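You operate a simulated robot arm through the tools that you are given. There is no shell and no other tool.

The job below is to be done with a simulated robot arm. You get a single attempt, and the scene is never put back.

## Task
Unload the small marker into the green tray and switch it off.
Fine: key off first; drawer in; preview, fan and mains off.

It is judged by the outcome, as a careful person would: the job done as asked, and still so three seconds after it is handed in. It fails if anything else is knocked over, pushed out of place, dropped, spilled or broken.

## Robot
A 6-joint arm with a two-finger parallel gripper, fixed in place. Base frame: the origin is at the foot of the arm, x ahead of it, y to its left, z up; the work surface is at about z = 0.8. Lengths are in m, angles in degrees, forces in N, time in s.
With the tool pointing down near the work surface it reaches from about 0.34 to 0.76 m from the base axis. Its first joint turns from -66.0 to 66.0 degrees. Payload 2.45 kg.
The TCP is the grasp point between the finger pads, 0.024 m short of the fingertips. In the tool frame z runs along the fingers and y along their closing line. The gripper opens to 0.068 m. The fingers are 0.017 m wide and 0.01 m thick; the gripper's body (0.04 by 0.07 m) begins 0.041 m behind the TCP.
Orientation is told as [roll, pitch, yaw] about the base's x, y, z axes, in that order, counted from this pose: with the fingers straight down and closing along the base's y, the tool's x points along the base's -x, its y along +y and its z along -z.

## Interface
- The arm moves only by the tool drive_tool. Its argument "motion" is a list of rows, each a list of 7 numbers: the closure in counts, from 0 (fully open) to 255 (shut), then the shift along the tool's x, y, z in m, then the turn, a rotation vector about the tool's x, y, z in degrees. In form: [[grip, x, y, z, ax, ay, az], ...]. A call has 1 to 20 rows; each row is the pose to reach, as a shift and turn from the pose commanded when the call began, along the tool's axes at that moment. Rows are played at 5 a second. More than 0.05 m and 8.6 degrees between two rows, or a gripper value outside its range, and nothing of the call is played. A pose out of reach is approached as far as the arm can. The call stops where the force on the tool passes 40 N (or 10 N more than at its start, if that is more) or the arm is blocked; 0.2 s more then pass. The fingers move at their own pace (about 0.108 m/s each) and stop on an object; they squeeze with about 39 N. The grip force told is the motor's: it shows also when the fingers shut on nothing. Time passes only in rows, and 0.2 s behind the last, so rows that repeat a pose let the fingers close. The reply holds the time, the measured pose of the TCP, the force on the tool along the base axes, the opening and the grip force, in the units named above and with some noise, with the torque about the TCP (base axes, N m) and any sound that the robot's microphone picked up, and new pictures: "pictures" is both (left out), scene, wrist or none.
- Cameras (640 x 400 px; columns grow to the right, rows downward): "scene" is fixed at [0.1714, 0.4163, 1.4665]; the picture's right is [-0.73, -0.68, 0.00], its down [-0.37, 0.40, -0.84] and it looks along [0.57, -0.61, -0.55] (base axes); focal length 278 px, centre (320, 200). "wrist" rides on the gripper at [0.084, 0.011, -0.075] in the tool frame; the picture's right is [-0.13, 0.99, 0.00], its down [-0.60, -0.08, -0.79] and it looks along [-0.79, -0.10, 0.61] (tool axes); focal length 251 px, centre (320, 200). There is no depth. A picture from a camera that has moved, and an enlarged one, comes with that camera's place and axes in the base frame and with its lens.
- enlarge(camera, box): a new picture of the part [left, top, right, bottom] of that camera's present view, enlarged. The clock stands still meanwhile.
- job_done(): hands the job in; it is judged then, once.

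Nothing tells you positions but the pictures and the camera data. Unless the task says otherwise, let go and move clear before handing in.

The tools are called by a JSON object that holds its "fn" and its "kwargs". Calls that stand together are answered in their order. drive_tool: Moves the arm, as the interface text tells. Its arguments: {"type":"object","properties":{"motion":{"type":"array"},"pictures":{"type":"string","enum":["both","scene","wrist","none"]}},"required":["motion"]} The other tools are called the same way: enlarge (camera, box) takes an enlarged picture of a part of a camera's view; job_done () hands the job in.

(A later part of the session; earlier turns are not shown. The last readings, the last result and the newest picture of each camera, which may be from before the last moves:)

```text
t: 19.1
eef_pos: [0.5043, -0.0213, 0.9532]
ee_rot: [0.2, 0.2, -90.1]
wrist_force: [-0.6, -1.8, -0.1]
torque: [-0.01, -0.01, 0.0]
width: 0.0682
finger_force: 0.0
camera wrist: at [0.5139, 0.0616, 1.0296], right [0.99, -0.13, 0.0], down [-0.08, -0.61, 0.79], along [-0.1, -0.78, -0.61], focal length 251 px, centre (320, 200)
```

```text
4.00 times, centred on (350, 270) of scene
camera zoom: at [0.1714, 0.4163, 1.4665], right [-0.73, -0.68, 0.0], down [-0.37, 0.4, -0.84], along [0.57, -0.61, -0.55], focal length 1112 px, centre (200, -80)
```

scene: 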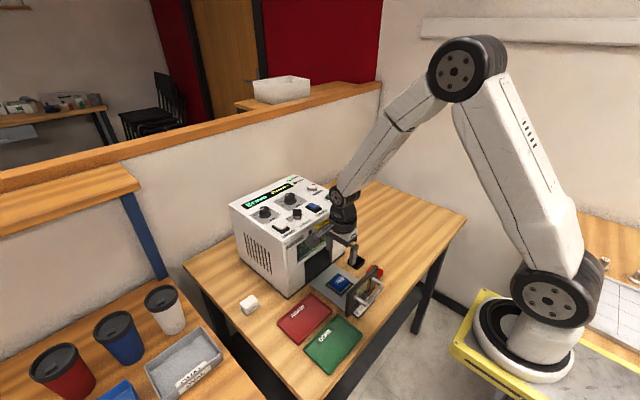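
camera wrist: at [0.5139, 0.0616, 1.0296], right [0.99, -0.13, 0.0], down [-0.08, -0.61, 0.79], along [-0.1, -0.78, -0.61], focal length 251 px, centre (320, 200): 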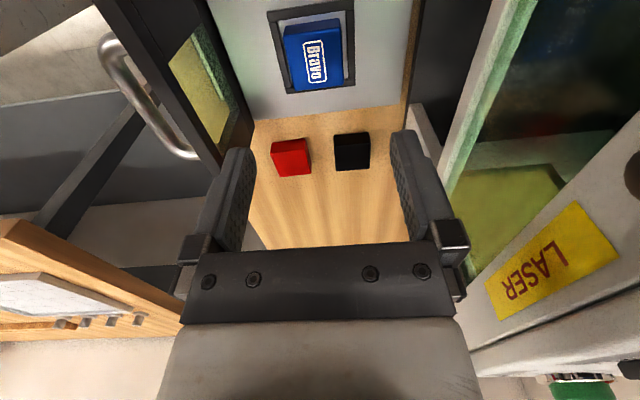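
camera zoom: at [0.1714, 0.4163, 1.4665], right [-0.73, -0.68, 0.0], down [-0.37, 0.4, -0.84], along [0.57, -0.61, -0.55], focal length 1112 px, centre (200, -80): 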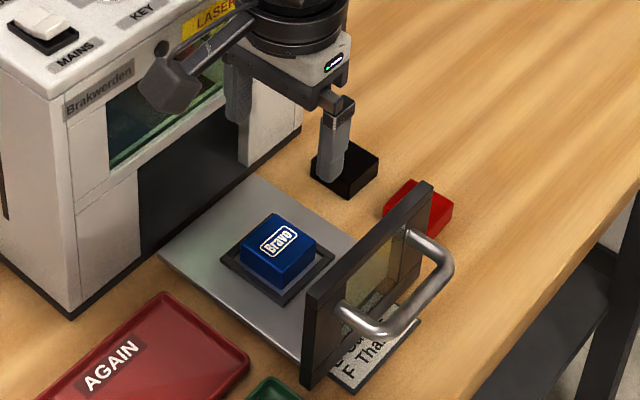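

My estimates agree on a part centre near (0.501, −0.023). I'll descend with the fingers wide open, straddling the part above the nest rim.

{"fn": "drive_tool", "kwargs": {"motion": [[0, -0.002, -0.003, 0.03, 0, 0, 0], [0, -0.002, -0.003, 0.06, 0, 0, 0], [0, -0.002, -0.003, 0.085, 0, 0, 0], [0, -0.002, -0.003, 0.1, 0, 0, 0], [0, -0.002, -0.003, 0.108, 0, 0, 0], [0, -0.002, -0.003, 0.108, 0, 0, 0]], "pictures": "both"}}

{"fn": "enlarge", "kwargs": {"camera": "wrist", "box": [180, 40, 460, 240]}}

{"fn": "enlarge", "kwargs": {"camera": "scene", "box": [290, 220, 410, 320]}}

```text
t: 20.5
eef_pos: [0.5, -0.0225, 0.8441]
ee_rot: [0.3, 0.2, -89.9]
wrist_force: [-1.2, -2.8, 13.6]
torque: [-0.12, 0.55, 0.03]
width: 0.0681
finger_force: 0.1
camera wrist: at [0.511, 0.0601, 0.9195], right [0.99, -0.13, 0.0], down [-0.08, -0.61, 0.79], along [-0.1, -0.78, -0.61], focal length 251 px, centre (320, 200)
```

scene: 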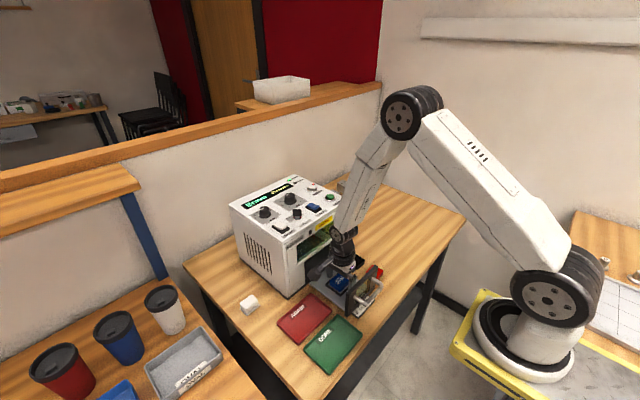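
wrist: 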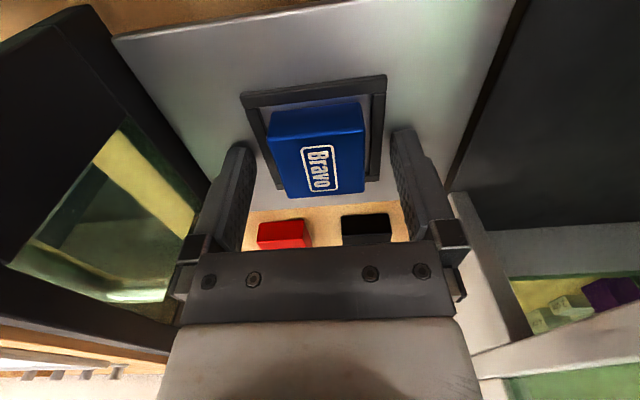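

```text
2.00 times, centred on (320, 140) of wrist
camera zoom: at [0.511, 0.0601, 0.9195], right [0.99, -0.13, 0.0], down [-0.08, -0.61, 0.79], along [-0.1, -0.78, -0.61], focal length 503 px, centre (320, 320)
```

zoom: 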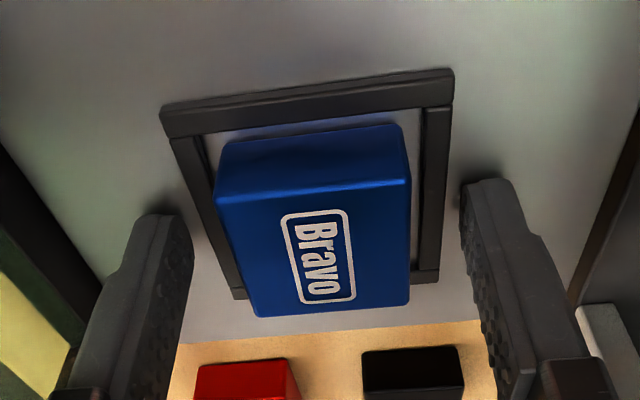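

```text
4.00 times, centred on (350, 270) of scene
camera zoom: at [0.1712, 0.4162, 1.4665], right [-0.73, -0.68, 0.0], down [-0.37, 0.4, -0.84], along [0.57, -0.61, -0.55], focal length 1112 px, centre (200, -80)
```

zoom: 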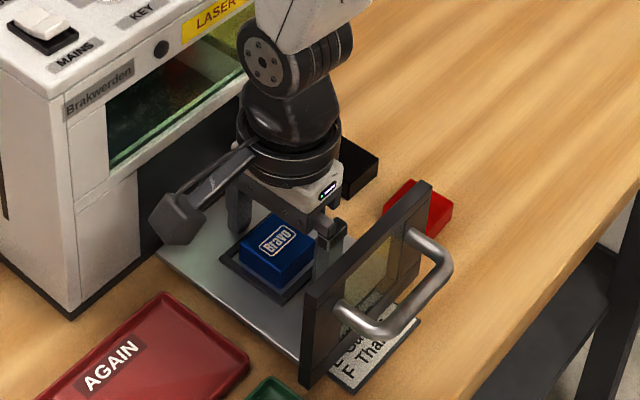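

The −x fingertip is lightly touching the drawer floor (about 14 N upward), so the floor is higher than I assumed, at about 0.82. I'll raise 4 mm and close part way to check the tips clear the nest rim.

{"fn": "drive_tool", "kwargs": {"motion": [[0, 0, 0, -0.005, 0, 0, 0], [0, 0, 0, -0.005, 0, 0, 0], [40, 0, 0, -0.005, 0, 0, 0], [75, 0, 0, -0.005, 0, 0, 0], [75, 0, 0, -0.005, 0, 0, 0]], "pictures": "both"}}

{"fn": "enlarge", "kwargs": {"camera": "wrist", "box": [180, 40, 460, 240]}}

{"fn": "enlarge", "kwargs": {"camera": "scene", "box": [320, 250, 380, 300]}}

```text
t: 21.7
eef_pos: [0.4991, -0.0227, 0.8467]
ee_rot: [0.2, 0.2, -90.0]
wrist_force: [-0.9, -0.5, 0.2]
torque: [0.02, -0.01, -0.01]
width: 0.0479
finger_force: 0.1
camera wrist: at [0.5103, 0.0598, 0.9246], right [0.99, -0.13, 0.0], down [-0.08, -0.61, 0.79], along [-0.1, -0.78, -0.61], focal length 251 px, centre (320, 200)
```

scene: 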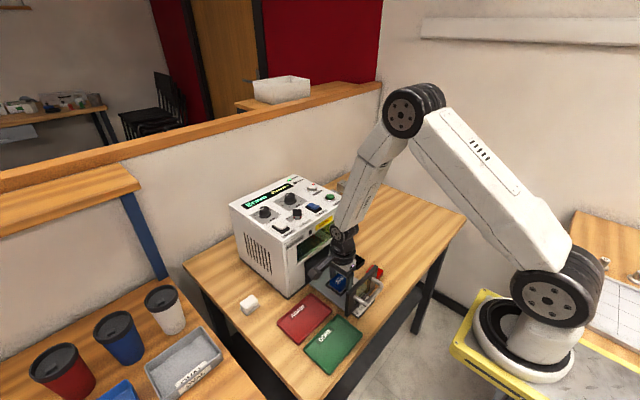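
wrist: 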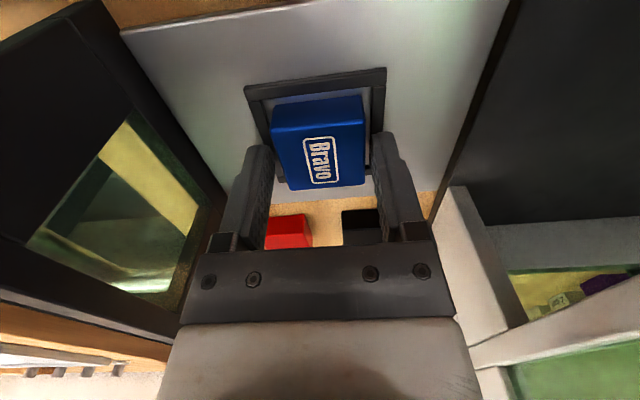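

```text
2.00 times, centred on (320, 140) of wrist
camera zoom: at [0.5103, 0.0598, 0.9246], right [0.99, -0.13, 0.0], down [-0.08, -0.61, 0.79], along [-0.1, -0.78, -0.61], focal length 503 px, centre (320, 320)
```

zoom: 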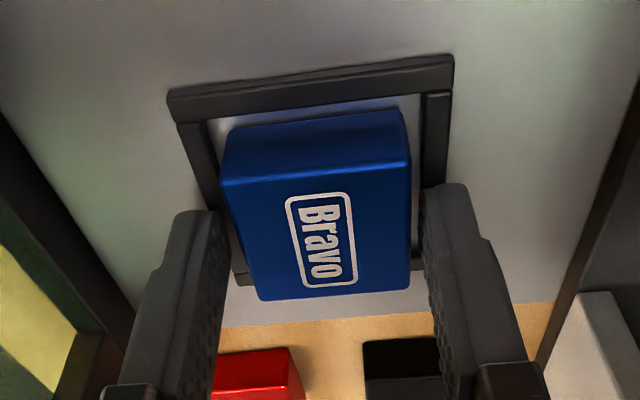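

```text
8.00 times, centred on (350, 275) of scene
camera zoom: at [0.1714, 0.4163, 1.4665], right [-0.73, -0.68, 0.0], down [-0.37, 0.4, -0.84], along [0.57, -0.61, -0.55], focal length 2225 px, centre (80, -400)
```

zoom: 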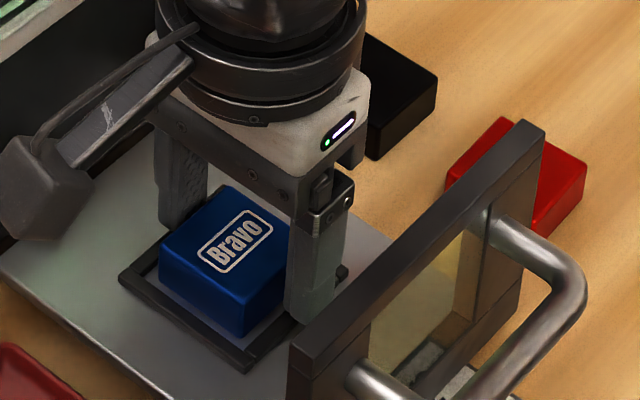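

The tips cleared the rim with no contact and the part is nicely between the pads. I'll close and grip.

{"fn": "drive_tool", "kwargs": {"motion": [[120, 0.002, 0, -0.005, 0, 0, 0], [255, 0.002, 0, -0.005, 0, 0, 0], [255, 0.002, 0, -0.005, 0, 0, 0], [255, 0.002, 0, -0.005, 0, 0, 0]], "pictures": "wrist"}}

```text
t: 22.7
eef_pos: [0.4993, -0.0216, 0.8532]
ee_rot: [0.2, 0.2, -90.0]
wrist_force: [0.6, -0.3, -1.3]
torque: [-0.02, 0.02, 0.02]
width: 0.0391
finger_force: 39.4
camera wrist: at [0.5106, 0.0614, 0.9304], right [0.99, -0.13, 0.0], down [-0.08, -0.61, 0.79], along [-0.1, -0.78, -0.61], focal length 251 px, centre (320, 200)
```

wrist: 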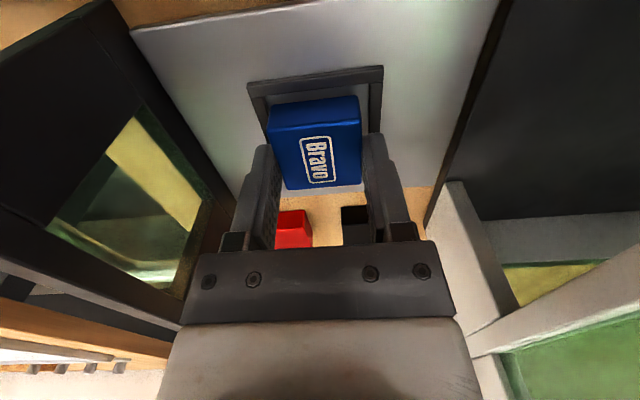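

I accidentally rose another 5 mm while closing, so the grip is shallow. I'll reopen slightly, lower 6 mm and grip again more securely.

{"fn": "drive_tool", "kwargs": {"motion": [[75, 0, 0, 0, 0, 0, 0], [75, 0, 0, 0, 0, 0, 0], [75, 0, 0, 0.003, 0, 0, 0], [75, 0, 0, 0.006, 0, 0, 0], [75, 0, 0, 0.006, 0, 0, 0], [255, 0, 0, 0.006, 0, 0, 0], [255, 0, 0, 0.006, 0, 0, 0], [255, 0, 0, 0.006, 0, 0, 0]], "pictures": "both"}}

{"fn": "enlarge", "kwargs": {"camera": "scene", "box": [320, 250, 380, 300]}}

```text
t: 24.5
eef_pos: [0.4991, -0.022, 0.8466]
ee_rot: [0.2, 0.2, -89.9]
wrist_force: [-0.6, 0.9, 1.0]
torque: [0.0, 0.01, -0.01]
width: 0.0391
finger_force: 39.2
camera wrist: at [0.5104, 0.0619, 0.9241], right [0.99, -0.13, 0.0], down [-0.08, -0.61, 0.79], along [-0.1, -0.78, -0.61], focal length 251 px, centre (320, 200)
```

scene: 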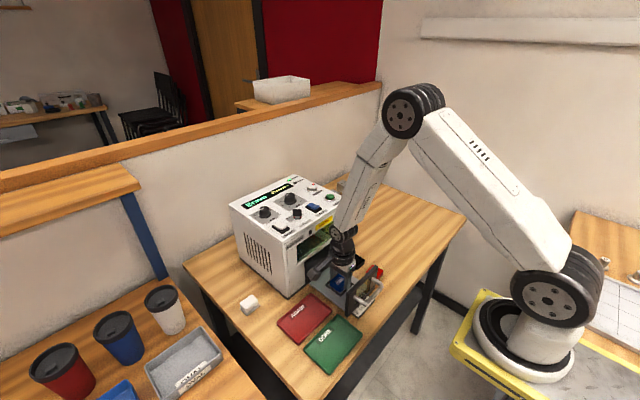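
wrist: 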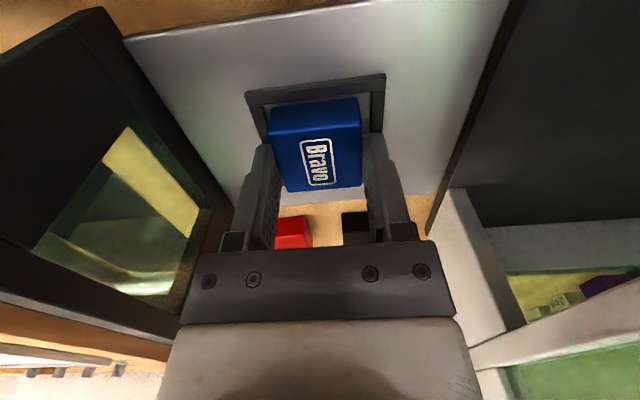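

```text
8.00 times, centred on (350, 275) of scene
camera zoom: at [0.1714, 0.4163, 1.4665], right [-0.73, -0.68, 0.0], down [-0.37, 0.4, -0.84], along [0.57, -0.61, -0.55], focal length 2225 px, centre (80, -400)
```

zoom: 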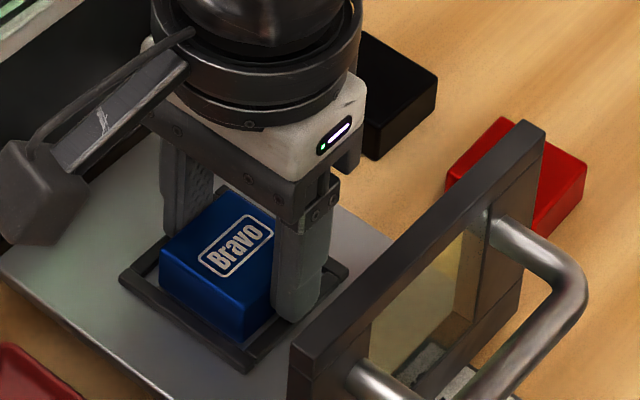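

The grip is solid. I'll lift straight up.

{"fn": "drive_tool", "kwargs": {"motion": [[255, 0, 0, -0.015, 0, 0, 0], [255, 0, 0, -0.04, 0, 0, 0], [255, 0, 0, -0.075, 0, 0, 0], [255, 0, 0, -0.11, 0, 0, 0], [255, 0, 0, -0.11, 0, 0, 0]], "pictures": "both"}}

{"fn": "enlarge", "kwargs": {"camera": "scene", "box": [280, 230, 400, 380]}}

```text
t: 25.7
eef_pos: [0.4979, -0.0206, 0.9568]
ee_rot: [0.1, 0.2, -89.9]
wrist_force: [0.2, 0.2, -1.1]
torque: [-0.01, 0.02, 0.0]
width: 0.0389
finger_force: 38.4
camera wrist: at [0.5091, 0.0636, 1.0335], right [0.99, -0.13, 0.0], down [-0.08, -0.61, 0.79], along [-0.1, -0.78, -0.61], focal length 251 px, centre (320, 200)
```

scene: 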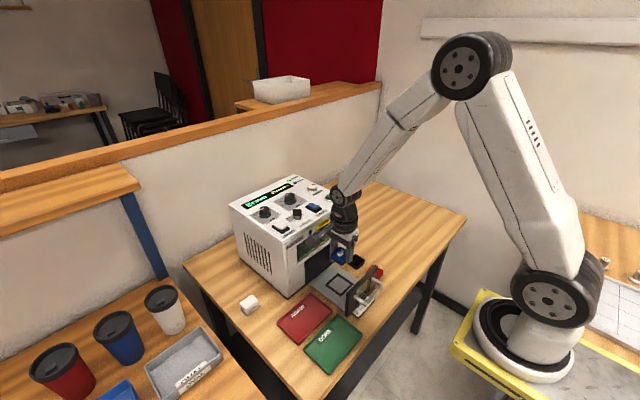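
wrist: 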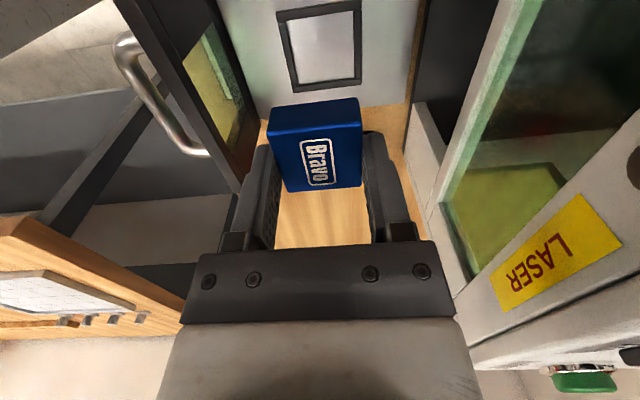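

```text
2.67 times, centred on (340, 305) of scene
camera zoom: at [0.1714, 0.4163, 1.4665], right [-0.73, -0.68, 0.0], down [-0.37, 0.4, -0.84], along [0.57, -0.61, -0.55], focal length 742 px, centre (267, -80)
```

zoom: 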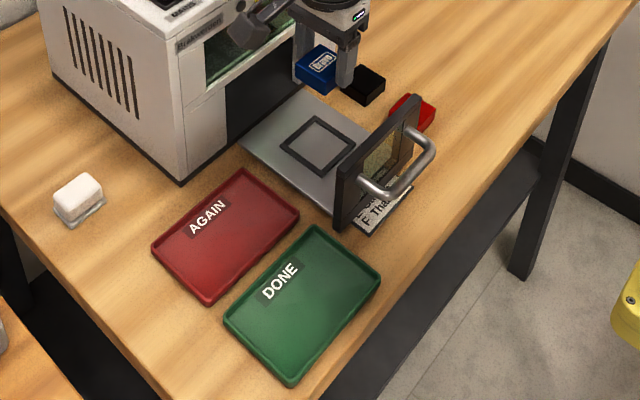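

The part is out of the nest. The green tray spans about x 0.36–0.44, y 0.055–0.185, centre (0.402, 0.12). I'll carry the part over it at a safe height, then lower.

{"fn": "drive_tool", "kwargs": {"motion": [[255, 0.028, -0.019, 0, 0, 0, 0], [255, 0.056, -0.038, 0, 0, 0, 0], [255, 0.084, -0.058, 0, 0, 0, 0], [255, 0.112, -0.077, 0, 0, 0, 0], [255, 0.1406, -0.096, 0, 0, 0, 0], [255, 0.1406, -0.096, 0.03, 0, 0, 0], [255, 0.1406, -0.096, 0.06, 0, 0, 0], [255, 0.1406, -0.096, 0.09, 0, 0, 0], [255, 0.1406, -0.096, 0.09, 0, 0, 0]], "pictures": "both"}}

{"fn": "enlarge", "kwargs": {"camera": "scene", "box": [280, 260, 400, 390]}}

```text
t: 27.7
eef_pos: [0.4027, 0.1215, 0.8664]
ee_rot: [0.2, 0.2, -90.0]
wrist_force: [-0.1, 0.4, -0.1]
torque: [0.0, 0.03, -0.03]
width: 0.039
finger_force: 38.6
camera wrist: at [0.4135, 0.2041, 0.9428], right [0.99, -0.13, 0.0], down [-0.08, -0.61, 0.79], along [-0.1, -0.78, -0.61], focal length 251 px, centre (320, 200)
```

scene: 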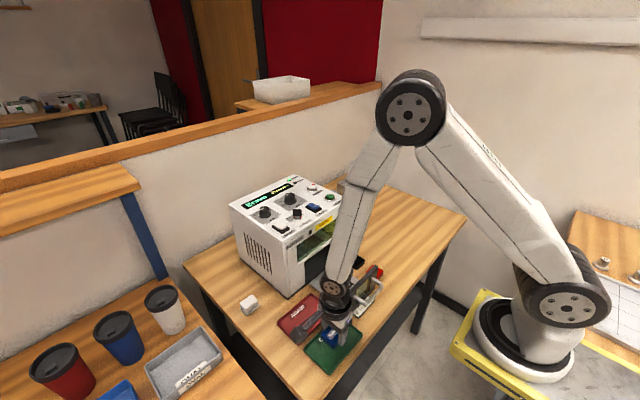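
wrist: 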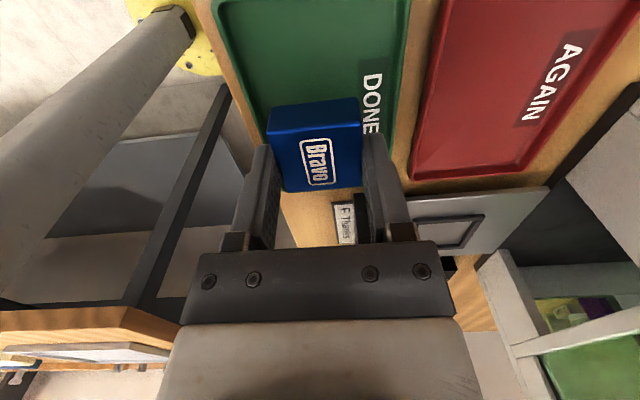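

```text
3.08 times, centred on (340, 325) of scene
camera zoom: at [0.1715, 0.4163, 1.4665], right [-0.73, -0.68, 0.0], down [-0.37, 0.4, -0.84], along [0.57, -0.61, -0.55], focal length 856 px, centre (258, -185)
```

zoom: 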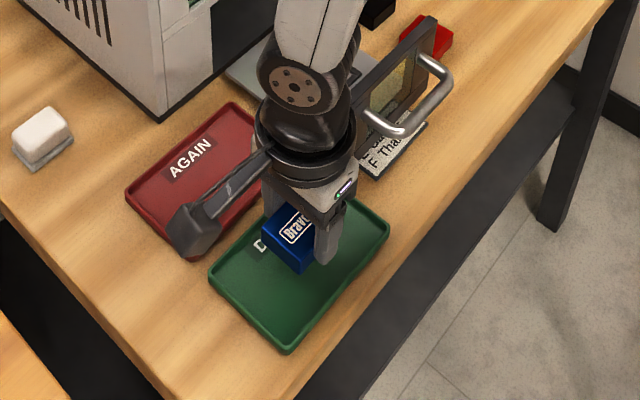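

The part is centred over the green tray. I'll lower in small steps and watch the force.

{"fn": "drive_tool", "kwargs": {"motion": [[255, 0, 0, 0.01, 0, 0, 0], [255, 0, 0, 0.02, 0, 0, 0], [255, 0, 0, 0.025, 0, 0, 0], [255, 0, 0, 0.028, 0, 0, 0], [255, 0, 0, 0.03, 0, 0, 0]], "pictures": "wrist"}}

{"fn": "enlarge", "kwargs": {"camera": "scene", "box": [300, 300, 360, 360]}}

```text
t: 28.9
eef_pos: [0.4037, 0.1202, 0.8382]
ee_rot: [0.3, 0.3, -89.9]
wrist_force: [-0.7, -0.1, -0.2]
torque: [0.0, -0.02, 0.01]
width: 0.039
finger_force: 38.8
camera wrist: at [0.4149, 0.2036, 0.9133], right [0.99, -0.13, 0.0], down [-0.08, -0.61, 0.79], along [-0.1, -0.78, -0.61], focal length 251 px, centre (320, 200)
```

wrist: 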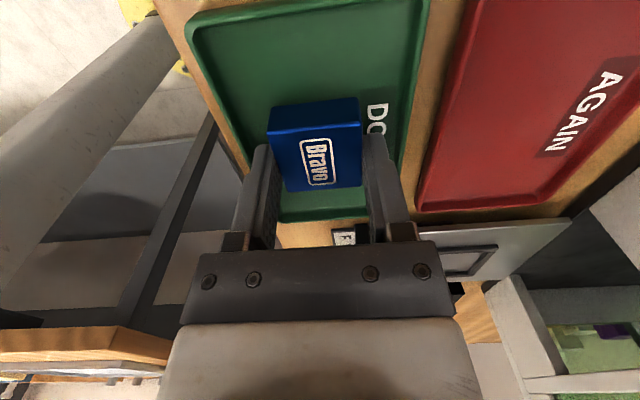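

```text
6.67 times, centred on (330, 330) of scene
camera zoom: at [0.1715, 0.4163, 1.4665], right [-0.73, -0.68, 0.0], down [-0.37, 0.4, -0.84], along [0.57, -0.61, -0.55], focal length 1854 px, centre (253, -667)
```

zoom: 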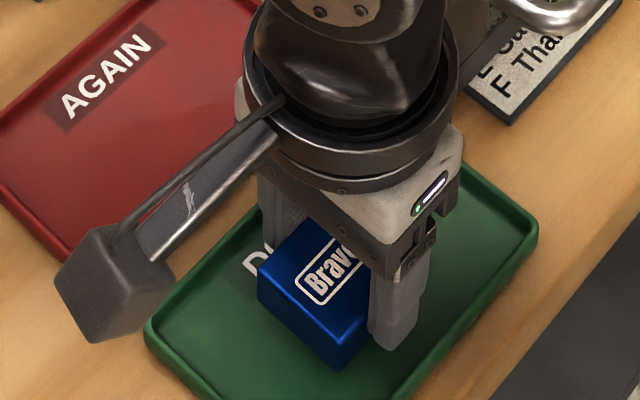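

Still no contact at z≈0.838, so I'll continue down in 1–2 mm steps.

{"fn": "drive_tool", "kwargs": {"motion": [[255, 0, 0, 0.0015, 0, 0, 0], [255, 0, 0, 0.003, 0, 0, 0], [255, 0, 0, 0.0045, 0, 0, 0], [255, 0, 0, 0.006, 0, 0, 0]], "pictures": "none"}}

```text
t: 29.9
eef_pos: [0.403, 0.1184, 0.8327]
ee_rot: [0.1, 0.2, -90.0]
wrist_force: [-8.4, -1.8, 33.7]
torque: [0.02, 0.25, 0.02]
width: 0.039
finger_force: 38.8
```

The part is on the tray floor. I'll back off a little to relieve the force, then release with a modest opening and lift away.

{"fn": "drive_tool", "kwargs": {"motion": [[255, 0, 0, -0.0015, 0, 0, 0], [180, 0, 0, -0.0015, 0, 0, 0], [70, 0, 0, -0.0015, 0, 0, 0], [70, 0, 0, -0.0015, 0, 0, 0], [70, 0, 0, -0.02, 0, 0, 0], [70, 0, 0, -0.06, 0, 0, 0], [70, 0, 0, -0.1, 0, 0, 0], [70, 0, 0, -0.14, 0, 0, 0], [70, 0, 0, -0.18, 0, 0, 0]], "pictures": "both"}}

{"fn": "enlarge", "kwargs": {"camera": "scene", "box": [280, 250, 400, 390]}}

```text
t: 31.9
eef_pos: [0.4003, 0.1195, 1.0136]
ee_rot: [0.2, 0.1, -89.9]
wrist_force: [1.0, -0.2, -0.5]
torque: [-0.01, -0.01, 0.02]
width: 0.0492
finger_force: 0.1
camera wrist: at [0.4116, 0.2026, 1.0898], right [0.99, -0.13, 0.0], down [-0.08, -0.61, 0.79], along [-0.1, -0.78, -0.61], focal length 251 px, centre (320, 200)
```

scene: 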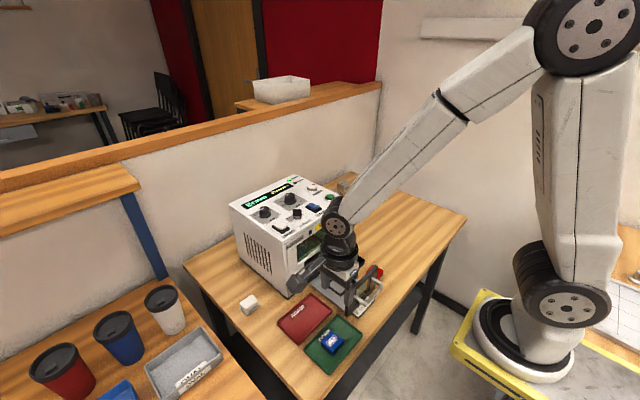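
wrist: 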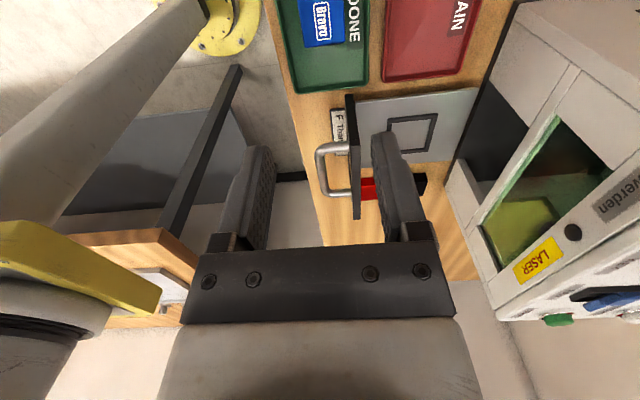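

```text
2.86 times, centred on (340, 320) of scene
camera zoom: at [0.1714, 0.4163, 1.4665], right [-0.73, -0.68, 0.0], down [-0.37, 0.4, -0.84], along [0.57, -0.61, -0.55], focal length 795 px, centre (263, -143)
```

zoom: 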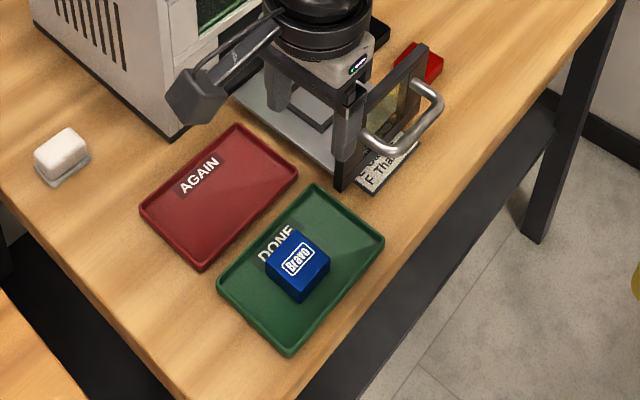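

The part rests in the green DONE tray. Next is the drawer: the handle bar is at about (0.382, −0.022, 0.865). I'll turn back to yaw 0, close the fingers, and go high above a point just in front of the handle.

{"fn": "drive_tool", "kwargs": {"motion": [[100, -0.0118, -0.004, 0, 0, 0, -7.5], [180, -0.0236, -0.008, 0, 0, 0, -15], [255, -0.0354, -0.012, 0, 0, 0, -22.5], [255, -0.0472, -0.016, 0, 0, 0, -30], [255, -0.059, -0.02, 0, 0, 0, -37.5], [255, -0.0708, -0.024, 0, 0, 0, -45], [255, -0.0826, -0.028, 0, 0, 0, -52.5], [255, -0.0944, -0.032, 0, 0, 0, -60], [255, -0.1062, -0.036, 0, 0, 0, -67.5], [255, -0.118, -0.04, 0, 0, 0, -75], [255, -0.13, -0.044, 0, 0, 0, -82.5], [255, -0.1415, -0.05, 0, 0, 0, -90], [255, -0.1415, -0.05, 0, 0, 0, -90]], "pictures": "both"}}

{"fn": "enlarge", "kwargs": {"camera": "scene", "box": [310, 200, 430, 340]}}

```text
t: 34.7
eef_pos: [0.3526, -0.0232, 1.0093]
ee_rot: [0.2, -0.3, 0.1]
wrist_force: [-0.7, 0.0, -0.2]
torque: [-0.01, -0.01, -0.02]
width: 0.0
finger_force: 23.9
camera wrist: at [0.2693, -0.0131, 1.0854], right [0.13, 0.99, 0.0], down [0.6, -0.08, 0.79], along [0.79, -0.1, -0.61], focal length 251 px, centre (320, 200)
```

scene: 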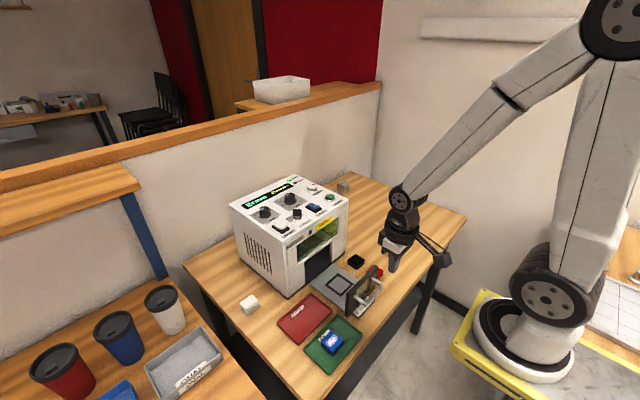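
wrist: 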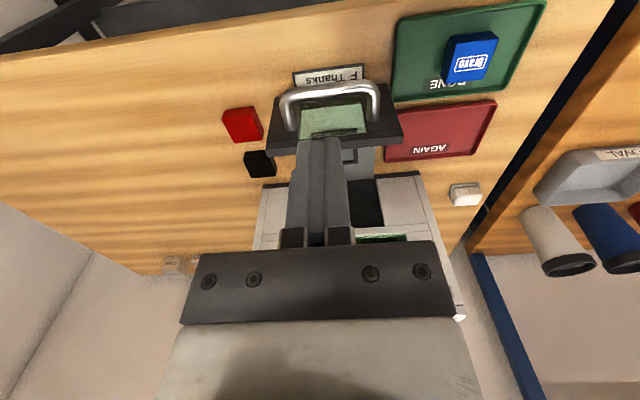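

```text
2.86 times, centred on (370, 270) of scene
camera zoom: at [0.1714, 0.4163, 1.4665], right [-0.73, -0.68, 0.0], down [-0.37, 0.4, -0.84], along [0.57, -0.61, -0.55], focal length 795 px, centre (177, 0)
```

zoom: 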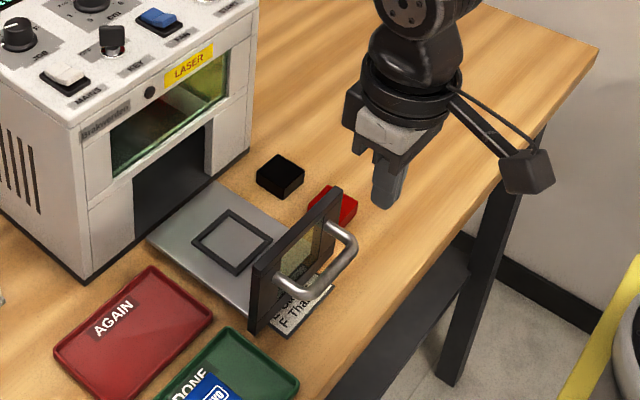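

The handle bar spans the centre in front of the plate, and the red and black blocks are clear of its path. I'll descend in front of the bar.

{"fn": "drive_tool", "kwargs": {"motion": [[255, 0, 0.001, 0.04, 0, 0, 0], [255, 0, 0.001, 0.08, 0, 0, 0], [255, 0, 0.001, 0.115, 0, 0, 0], [255, 0, 0.001, 0.147, 0, 0, 0], [255, 0, 0.001, 0.147, 0, 0, 0]], "pictures": "both"}}

{"fn": "enlarge", "kwargs": {"camera": "scene", "box": [310, 230, 410, 330]}}

{"fn": "enlarge", "kwargs": {"camera": "wrist", "box": [200, 40, 440, 200]}}

```text
t: 35.9
eef_pos: [0.3539, -0.0215, 0.862]
ee_rot: [0.4, -0.2, 0.0]
wrist_force: [0.0, 0.1, 0.5]
torque: [-0.01, 0.0, -0.03]
width: 0.0002
finger_force: 23.2
camera wrist: at [0.2697, -0.0116, 0.9374], right [0.13, 0.99, 0.0], down [0.6, -0.08, 0.8], along [0.79, -0.1, -0.61], focal length 251 px, centre (320, 200)
```

scene: 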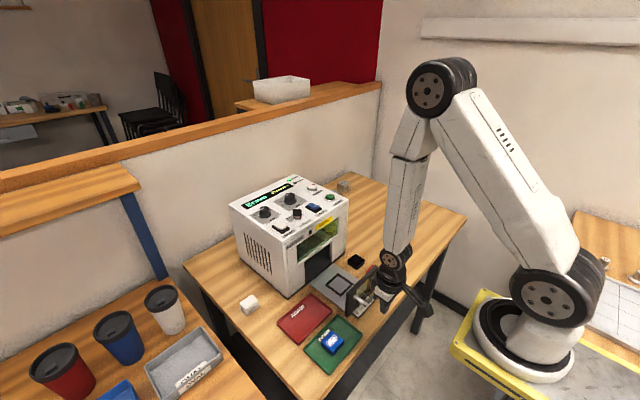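
wrist: 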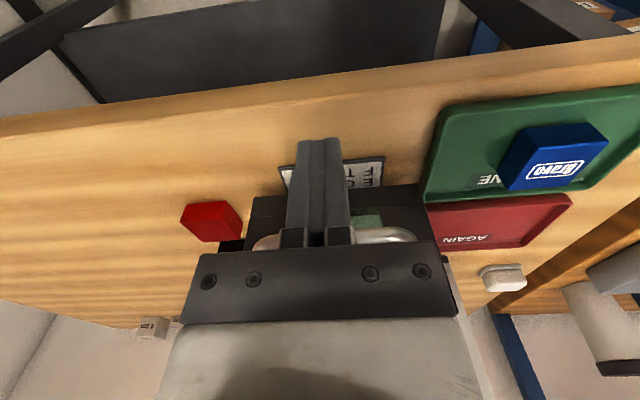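

```text
4.00 times, centred on (360, 280) of scene
camera zoom: at [0.1714, 0.4163, 1.4665], right [-0.73, -0.68, 0.0], down [-0.37, 0.4, -0.84], along [0.57, -0.61, -0.55], focal length 1112 px, centre (160, -120)
```

zoom: 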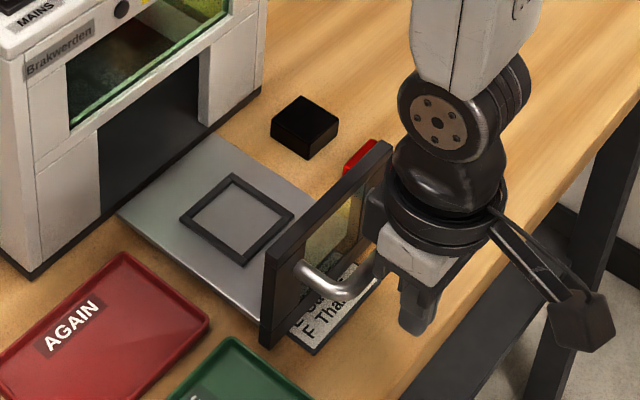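

```text
2.50 times, centred on (320, 120) of wrist
camera zoom: at [0.2697, -0.0116, 0.9374], right [0.13, 0.99, 0.0], down [0.6, -0.08, 0.8], along [0.79, -0.1, -0.61], focal length 629 px, centre (320, 400)
```

zoom: 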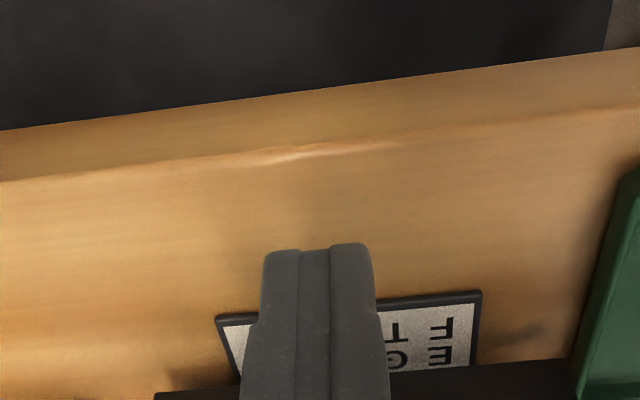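

The fingers are in front of the bar at handle height. I'll push forward gently in small steps to find contact.

{"fn": "drive_tool", "kwargs": {"motion": [[255, -0.006, 0, 0, 0, 0, 0], [255, -0.012, 0, 0, 0, 0, 0], [255, -0.018, 0, 0, 0, 0, 0], [255, -0.024, 0, 0, 0, 0, 0], [255, -0.03, 0, 0, 0, 0, 0]], "pictures": "both"}}

{"fn": "enlarge", "kwargs": {"camera": "scene", "box": [310, 230, 410, 330]}}

```text
t: 37.1
eef_pos: [0.3834, -0.0222, 0.8648]
ee_rot: [0.2, -0.3, 0.1]
wrist_force: [-1.2, 0.4, -0.1]
torque: [0.0, 0.01, 0.0]
width: 0.0001
finger_force: 23.4
out of reach, approached as far as the arm can: row 2, 3
camera wrist: at [0.3003, -0.0113, 0.9405], right [0.13, 0.99, 0.0], down [0.6, -0.08, 0.79], along [0.79, -0.1, -0.61], focal length 251 px, centre (320, 200)
```

scene: 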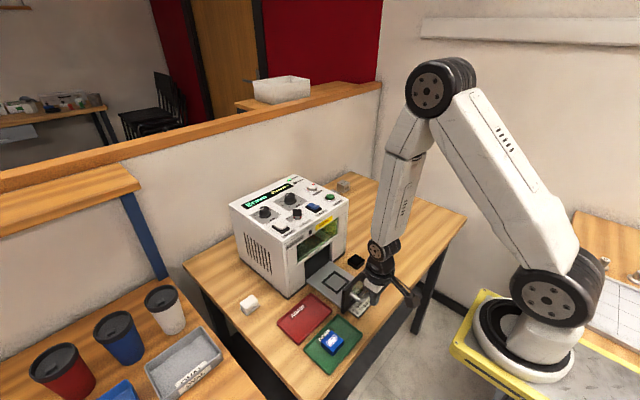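
wrist: 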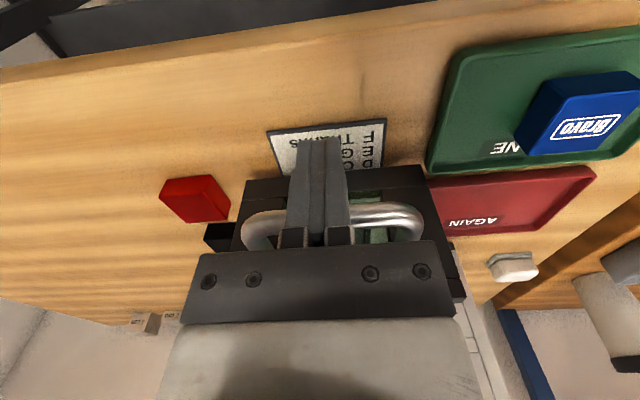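

```text
4.00 times, centred on (360, 280) of scene
camera zoom: at [0.1714, 0.4163, 1.4665], right [-0.73, -0.68, 0.0], down [-0.37, 0.4, -0.84], along [0.57, -0.61, -0.55], focal length 1112 px, centre (160, -120)
```

zoom: 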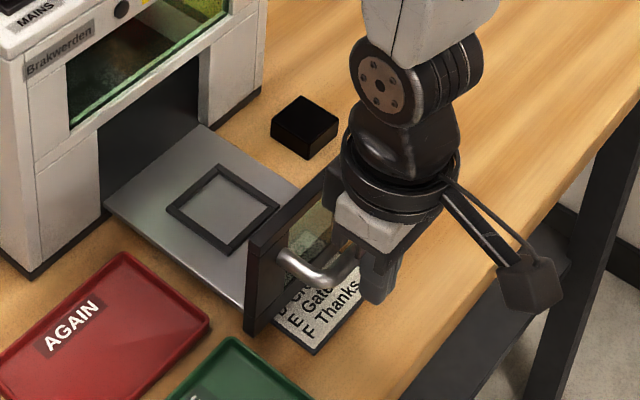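

The drawer is sliding in with very little force. I'll continue pushing.

{"fn": "drive_tool", "kwargs": {"motion": [[255, -0.012, 0, 0, 0, 0, 0], [255, -0.024, 0, 0, 0, 0, 0], [255, -0.036, 0, 0, 0, 0, 0], [255, -0.048, 0, 0, 0, 0, 0], [255, -0.06, 0, 0, 0, 0, 0], [255, -0.072, 0, 0, 0, 0, 0], [255, -0.084, 0, 0, 0, 0, 0]], "pictures": "both"}}

{"fn": "enlarge", "kwargs": {"camera": "scene", "box": [270, 200, 390, 320]}}

```text
t: 38.7
eef_pos: [0.4659, -0.0206, 0.8643]
ee_rot: [0.2, -0.2, 0.0]
wrist_force: [-0.1, -0.3, -0.5]
torque: [0.01, -0.05, -0.02]
width: 0.0
finger_force: 23.1
camera wrist: at [0.3823, -0.0105, 0.9398], right [0.13, 0.99, 0.0], down [0.6, -0.08, 0.8], along [0.79, -0.1, -0.61], focal length 251 px, centre (320, 200)
```

scene: 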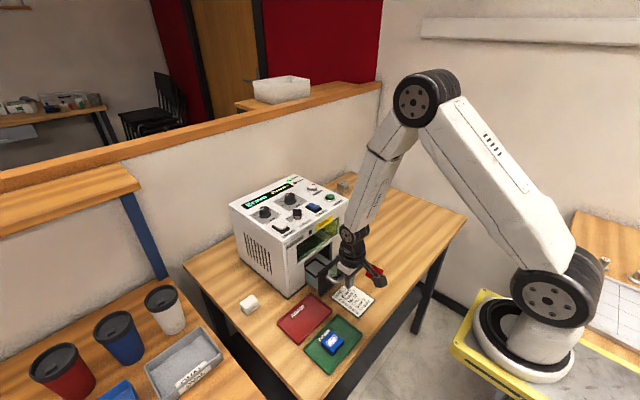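
wrist: 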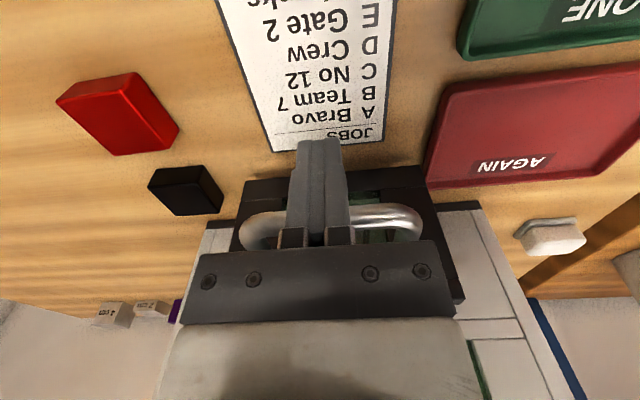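

```text
3.33 times, centred on (330, 260) of scene
camera zoom: at [0.1714, 0.4163, 1.4665], right [-0.73, -0.68, 0.0], down [-0.37, 0.4, -0.84], along [0.57, -0.61, -0.55], focal length 927 px, centre (287, 0)
```

zoom: 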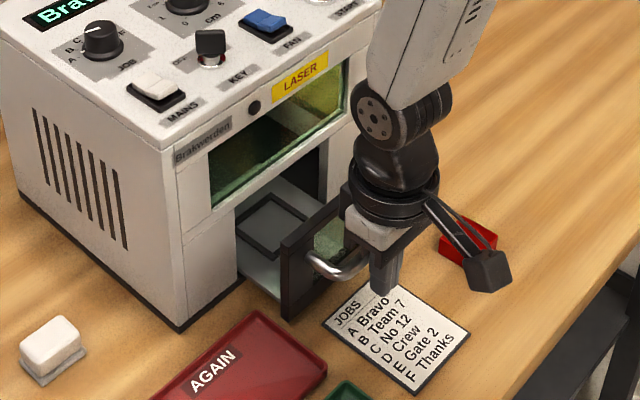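

Drawer is mostly in, with roughly 6–7 cm to go. I'll continue while tilting the tool slightly so the wrist stays back from the machine front.

{"fn": "drive_tool", "kwargs": {"motion": [[255, -0.008, 0, 0, 0, -3, 0], [255, -0.016, 0, 0, 0, -6, 0], [255, -0.024, 0, 0, 0, -9, 0], [255, -0.032, 0, 0, 0, -12, 0], [255, -0.04, 0, 0, 0, -15, 0]], "pictures": "both"}}

{"fn": "enlarge", "kwargs": {"camera": "scene", "box": [270, 200, 390, 320]}}

```text
t: 39.9
eef_pos: [0.4996, -0.0186, 0.8652]
ee_rot: [0.4, -12.4, 0.1]
wrist_force: [0.8, 0.7, -0.7]
torque: [0.03, 0.0, 0.02]
width: 0.0
finger_force: 23.7
out of reach, approached as far as the arm can: row 5
camera wrist: at [0.4015, -0.0092, 0.9211], right [0.12, 0.99, 0.04], down [0.42, -0.09, 0.9], along [0.9, -0.1, -0.43], focal length 251 px, centre (320, 200)
```

scene: 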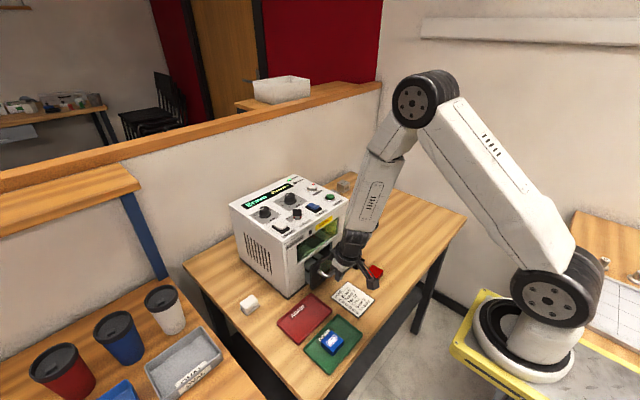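
wrist: 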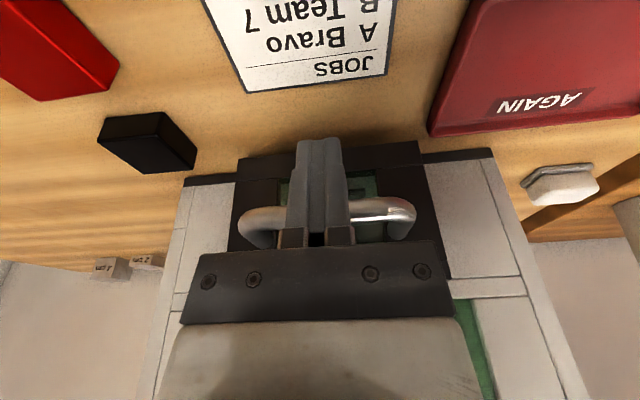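

```text
3.33 times, centred on (330, 260) of scene
camera zoom: at [0.1714, 0.4163, 1.4665], right [-0.73, -0.68, 0.0], down [-0.37, 0.4, -0.84], along [0.57, -0.61, -0.55], focal length 927 px, centre (287, 0)
```

zoom: 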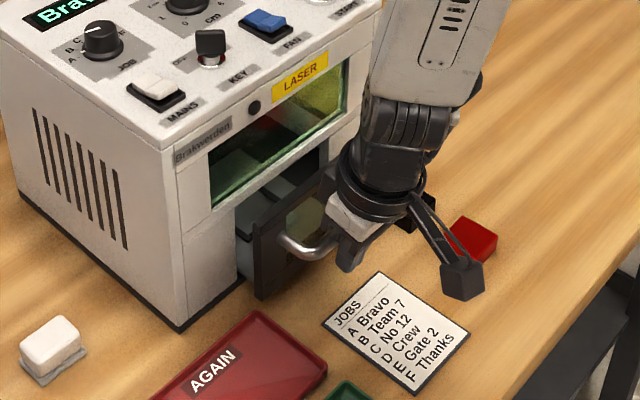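

The drawer is nearly closed, with about 2–3 cm to go. I'll push on in small steps, watching for the closing force.

{"fn": "drive_tool", "kwargs": {"motion": [[255, -0.006, 0, 0.0013, 0, 1, 0], [255, -0.012, 0, 0.0026, 0, 2, 0], [255, -0.018, 0, 0.0039, 0, 3, 0], [255, -0.023, 0, 0.005, 0, 3.5, 0], [255, -0.027, 0, 0.006, 0, 3.5, 0], [255, -0.031, 0, 0.0068, 0, 3.5, 0]], "pictures": "both"}}

{"fn": "enlarge", "kwargs": {"camera": "scene", "box": [270, 200, 390, 320]}}

```text
t: 41.3
eef_pos: [0.522, -0.0192, 0.8618]
ee_rot: [0.4, -10.3, 0.0]
wrist_force: [-4.8, -0.3, -1.6]
torque: [-0.05, -0.04, 0.06]
width: 0.0
finger_force: 23.5
out of reach, approached as far as the arm can: row 1, 2, 3
stopped in row 6: the force on the tool passed its limit at 44 N (the readings are from after the stop); the commanded pose is now the measured one
camera wrist: at [0.4268, -0.0101, 0.9213], right [0.13, 0.99, 0.03], down [0.45, -0.08, 0.89], along [0.88, -0.1, -0.46], focal length 251 px, centre (320, 200)
```

scene: 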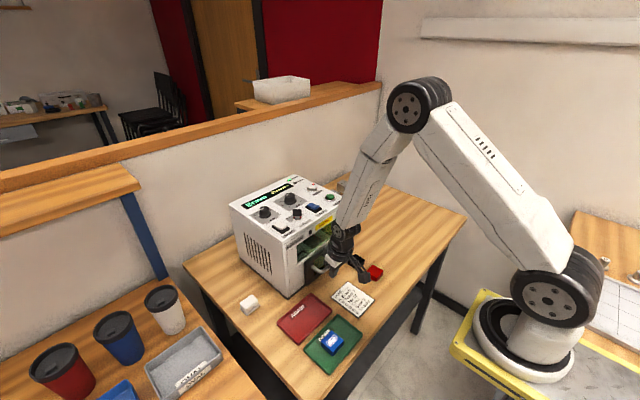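
wrist: 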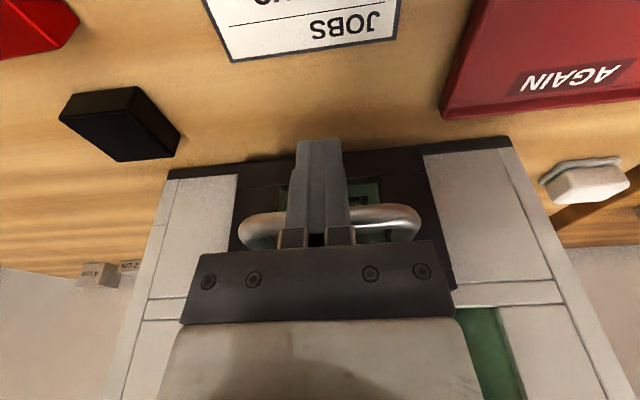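

```text
3.33 times, centred on (330, 260) of scene
camera zoom: at [0.1714, 0.4163, 1.4665], right [-0.73, -0.68, 0.0], down [-0.37, 0.4, -0.84], along [0.57, -0.61, -0.55], focal length 927 px, centre (287, 0)
```

zoom: 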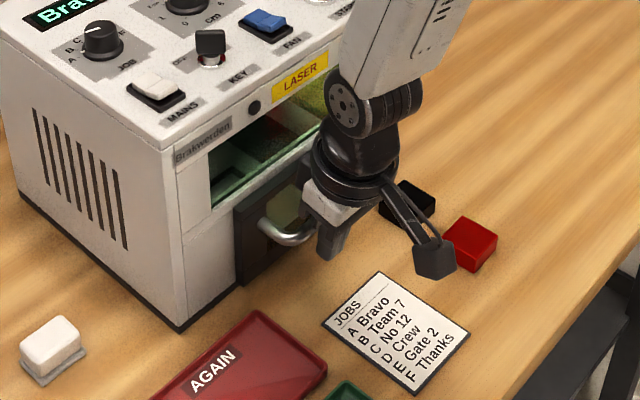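

The stop force shows the drawer has bottomed out, and the front looks flush with the machine body. I'll back off, rise, straighten, and check.

{"fn": "drive_tool", "kwargs": {"motion": [[255, 0.02, 0, -0.0036, 0, 0, 0], [255, 0.0492, 0, -0.009, 0, 0, 0], [255, 0.0432, 0, -0.048, 0, 2, 0], [255, 0.0349, 0, -0.0877, 0, 5, 0], [255, 0.026, 0, -0.137, 0, 8, 0], [255, 0.0175, 0, -0.186, 0, 10.3, 0], [255, 0.009, 0, -0.235, 0, 10.3, 0], [255, 0.0, 0, -0.28, 0, 10.3, 0], [255, 0.0, 0, -0.28, 0, 10.3, 0]], "pictures": "both"}}

{"fn": "enlarge", "kwargs": {"camera": "scene", "box": [220, 160, 380, 320]}}

{"fn": "enlarge", "kwargs": {"camera": "wrist", "box": [180, 0, 460, 220]}}

```text
t: 43.3
eef_pos: [0.4698, -0.0214, 1.1403]
ee_rot: [0.3, -0.2, 0.1]
wrist_force: [-0.6, -0.7, -0.5]
torque: [0.0, -0.02, -0.01]
width: 0.0
finger_force: 23.9
out of reach, approached as far as the arm can: row 2
camera wrist: at [0.3858, -0.0111, 1.216], right [0.13, 0.99, 0.01], down [0.6, -0.08, 0.79], along [0.79, -0.1, -0.61], focal length 251 px, centre (320, 200)
```

scene: 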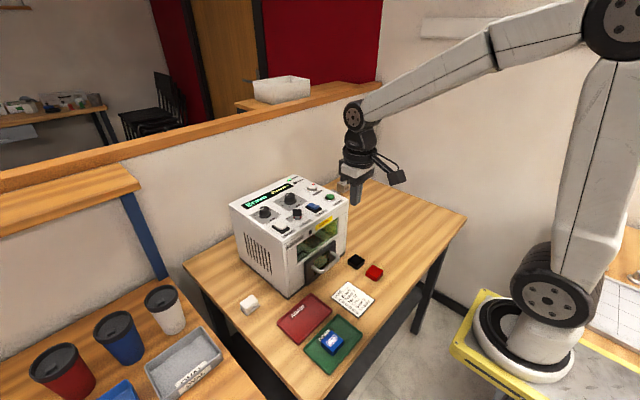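
wrist: 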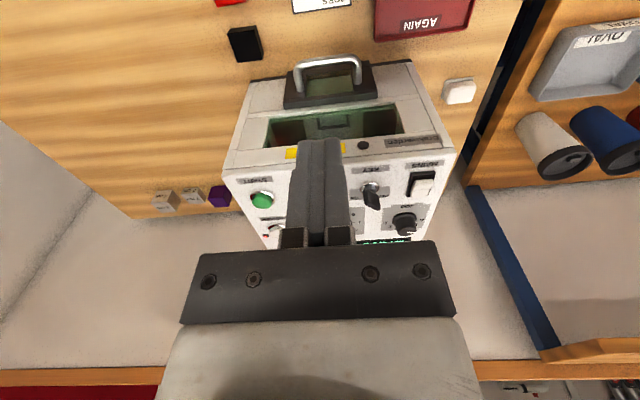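

```text
2.50 times, centred on (300, 240) of scene
camera zoom: at [0.1714, 0.4163, 1.4665], right [-0.73, -0.68, 0.0], down [-0.37, 0.4, -0.84], along [0.57, -0.61, -0.55], focal length 695 px, centre (370, 100)
```

zoom: 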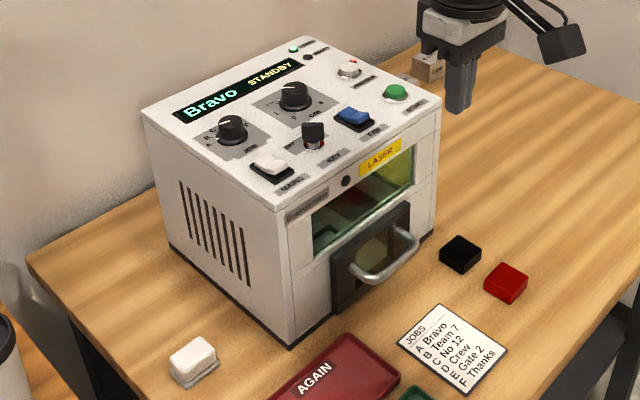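

```text
1.82 times, centred on (320, 110) of wrist
camera zoom: at [0.3858, -0.0111, 1.216], right [0.13, 0.99, 0.01], down [0.6, -0.08, 0.79], along [0.79, -0.1, -0.61], focal length 457 px, centre (320, 364)
```

zoom: 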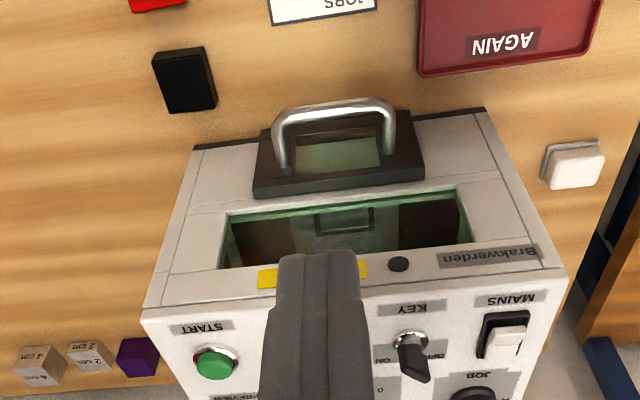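

{"fn": "enlarge", "kwargs": {"camera": "scene", "box": [290, 235, 350, 295]}}

{"fn": "enlarge", "kwargs": {"camera": "scene", "box": [260, 170, 350, 235]}}

{"fn": "enlarge", "kwargs": {"camera": "wrist", "box": [230, 40, 410, 130]}}

```text
6.67 times, centred on (320, 265) of scene
camera zoom: at [0.1714, 0.4163, 1.4665], right [-0.73, -0.68, 0.0], down [-0.37, 0.4, -0.84], along [0.57, -0.61, -0.55], focal length 1854 px, centre (320, -233)
```

zoom: 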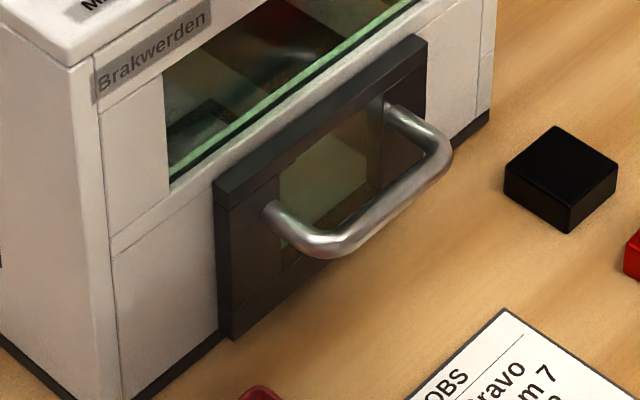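

```text
6.15 times, centred on (305, 202) of scene
camera zoom: at [0.1714, 0.4163, 1.4665], right [-0.73, -0.68, 0.0], down [-0.37, 0.4, -0.84], along [0.57, -0.61, -0.55], focal length 1711 px, centre (412, 185)
```

zoom: 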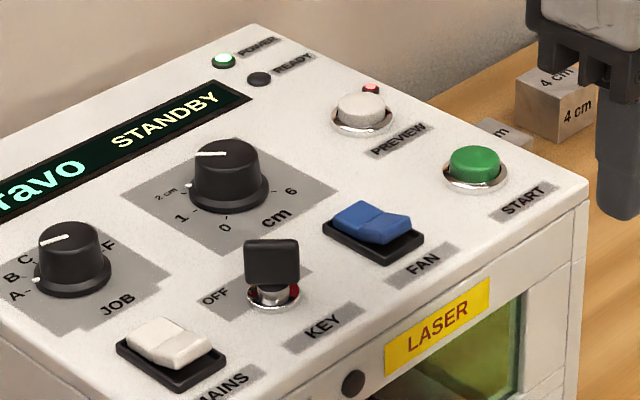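

```text
3.56 times, centred on (320, 85) of wrist
camera zoom: at [0.3858, -0.0111, 1.216], right [0.13, 0.99, 0.01], down [0.6, -0.08, 0.79], along [0.79, -0.1, -0.61], focal length 894 px, centre (320, 609)
```

zoom: 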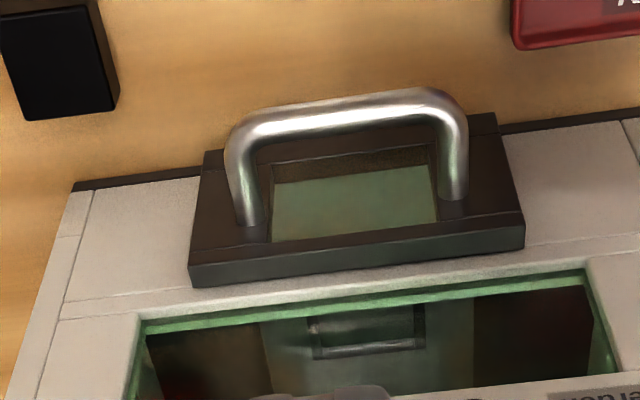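

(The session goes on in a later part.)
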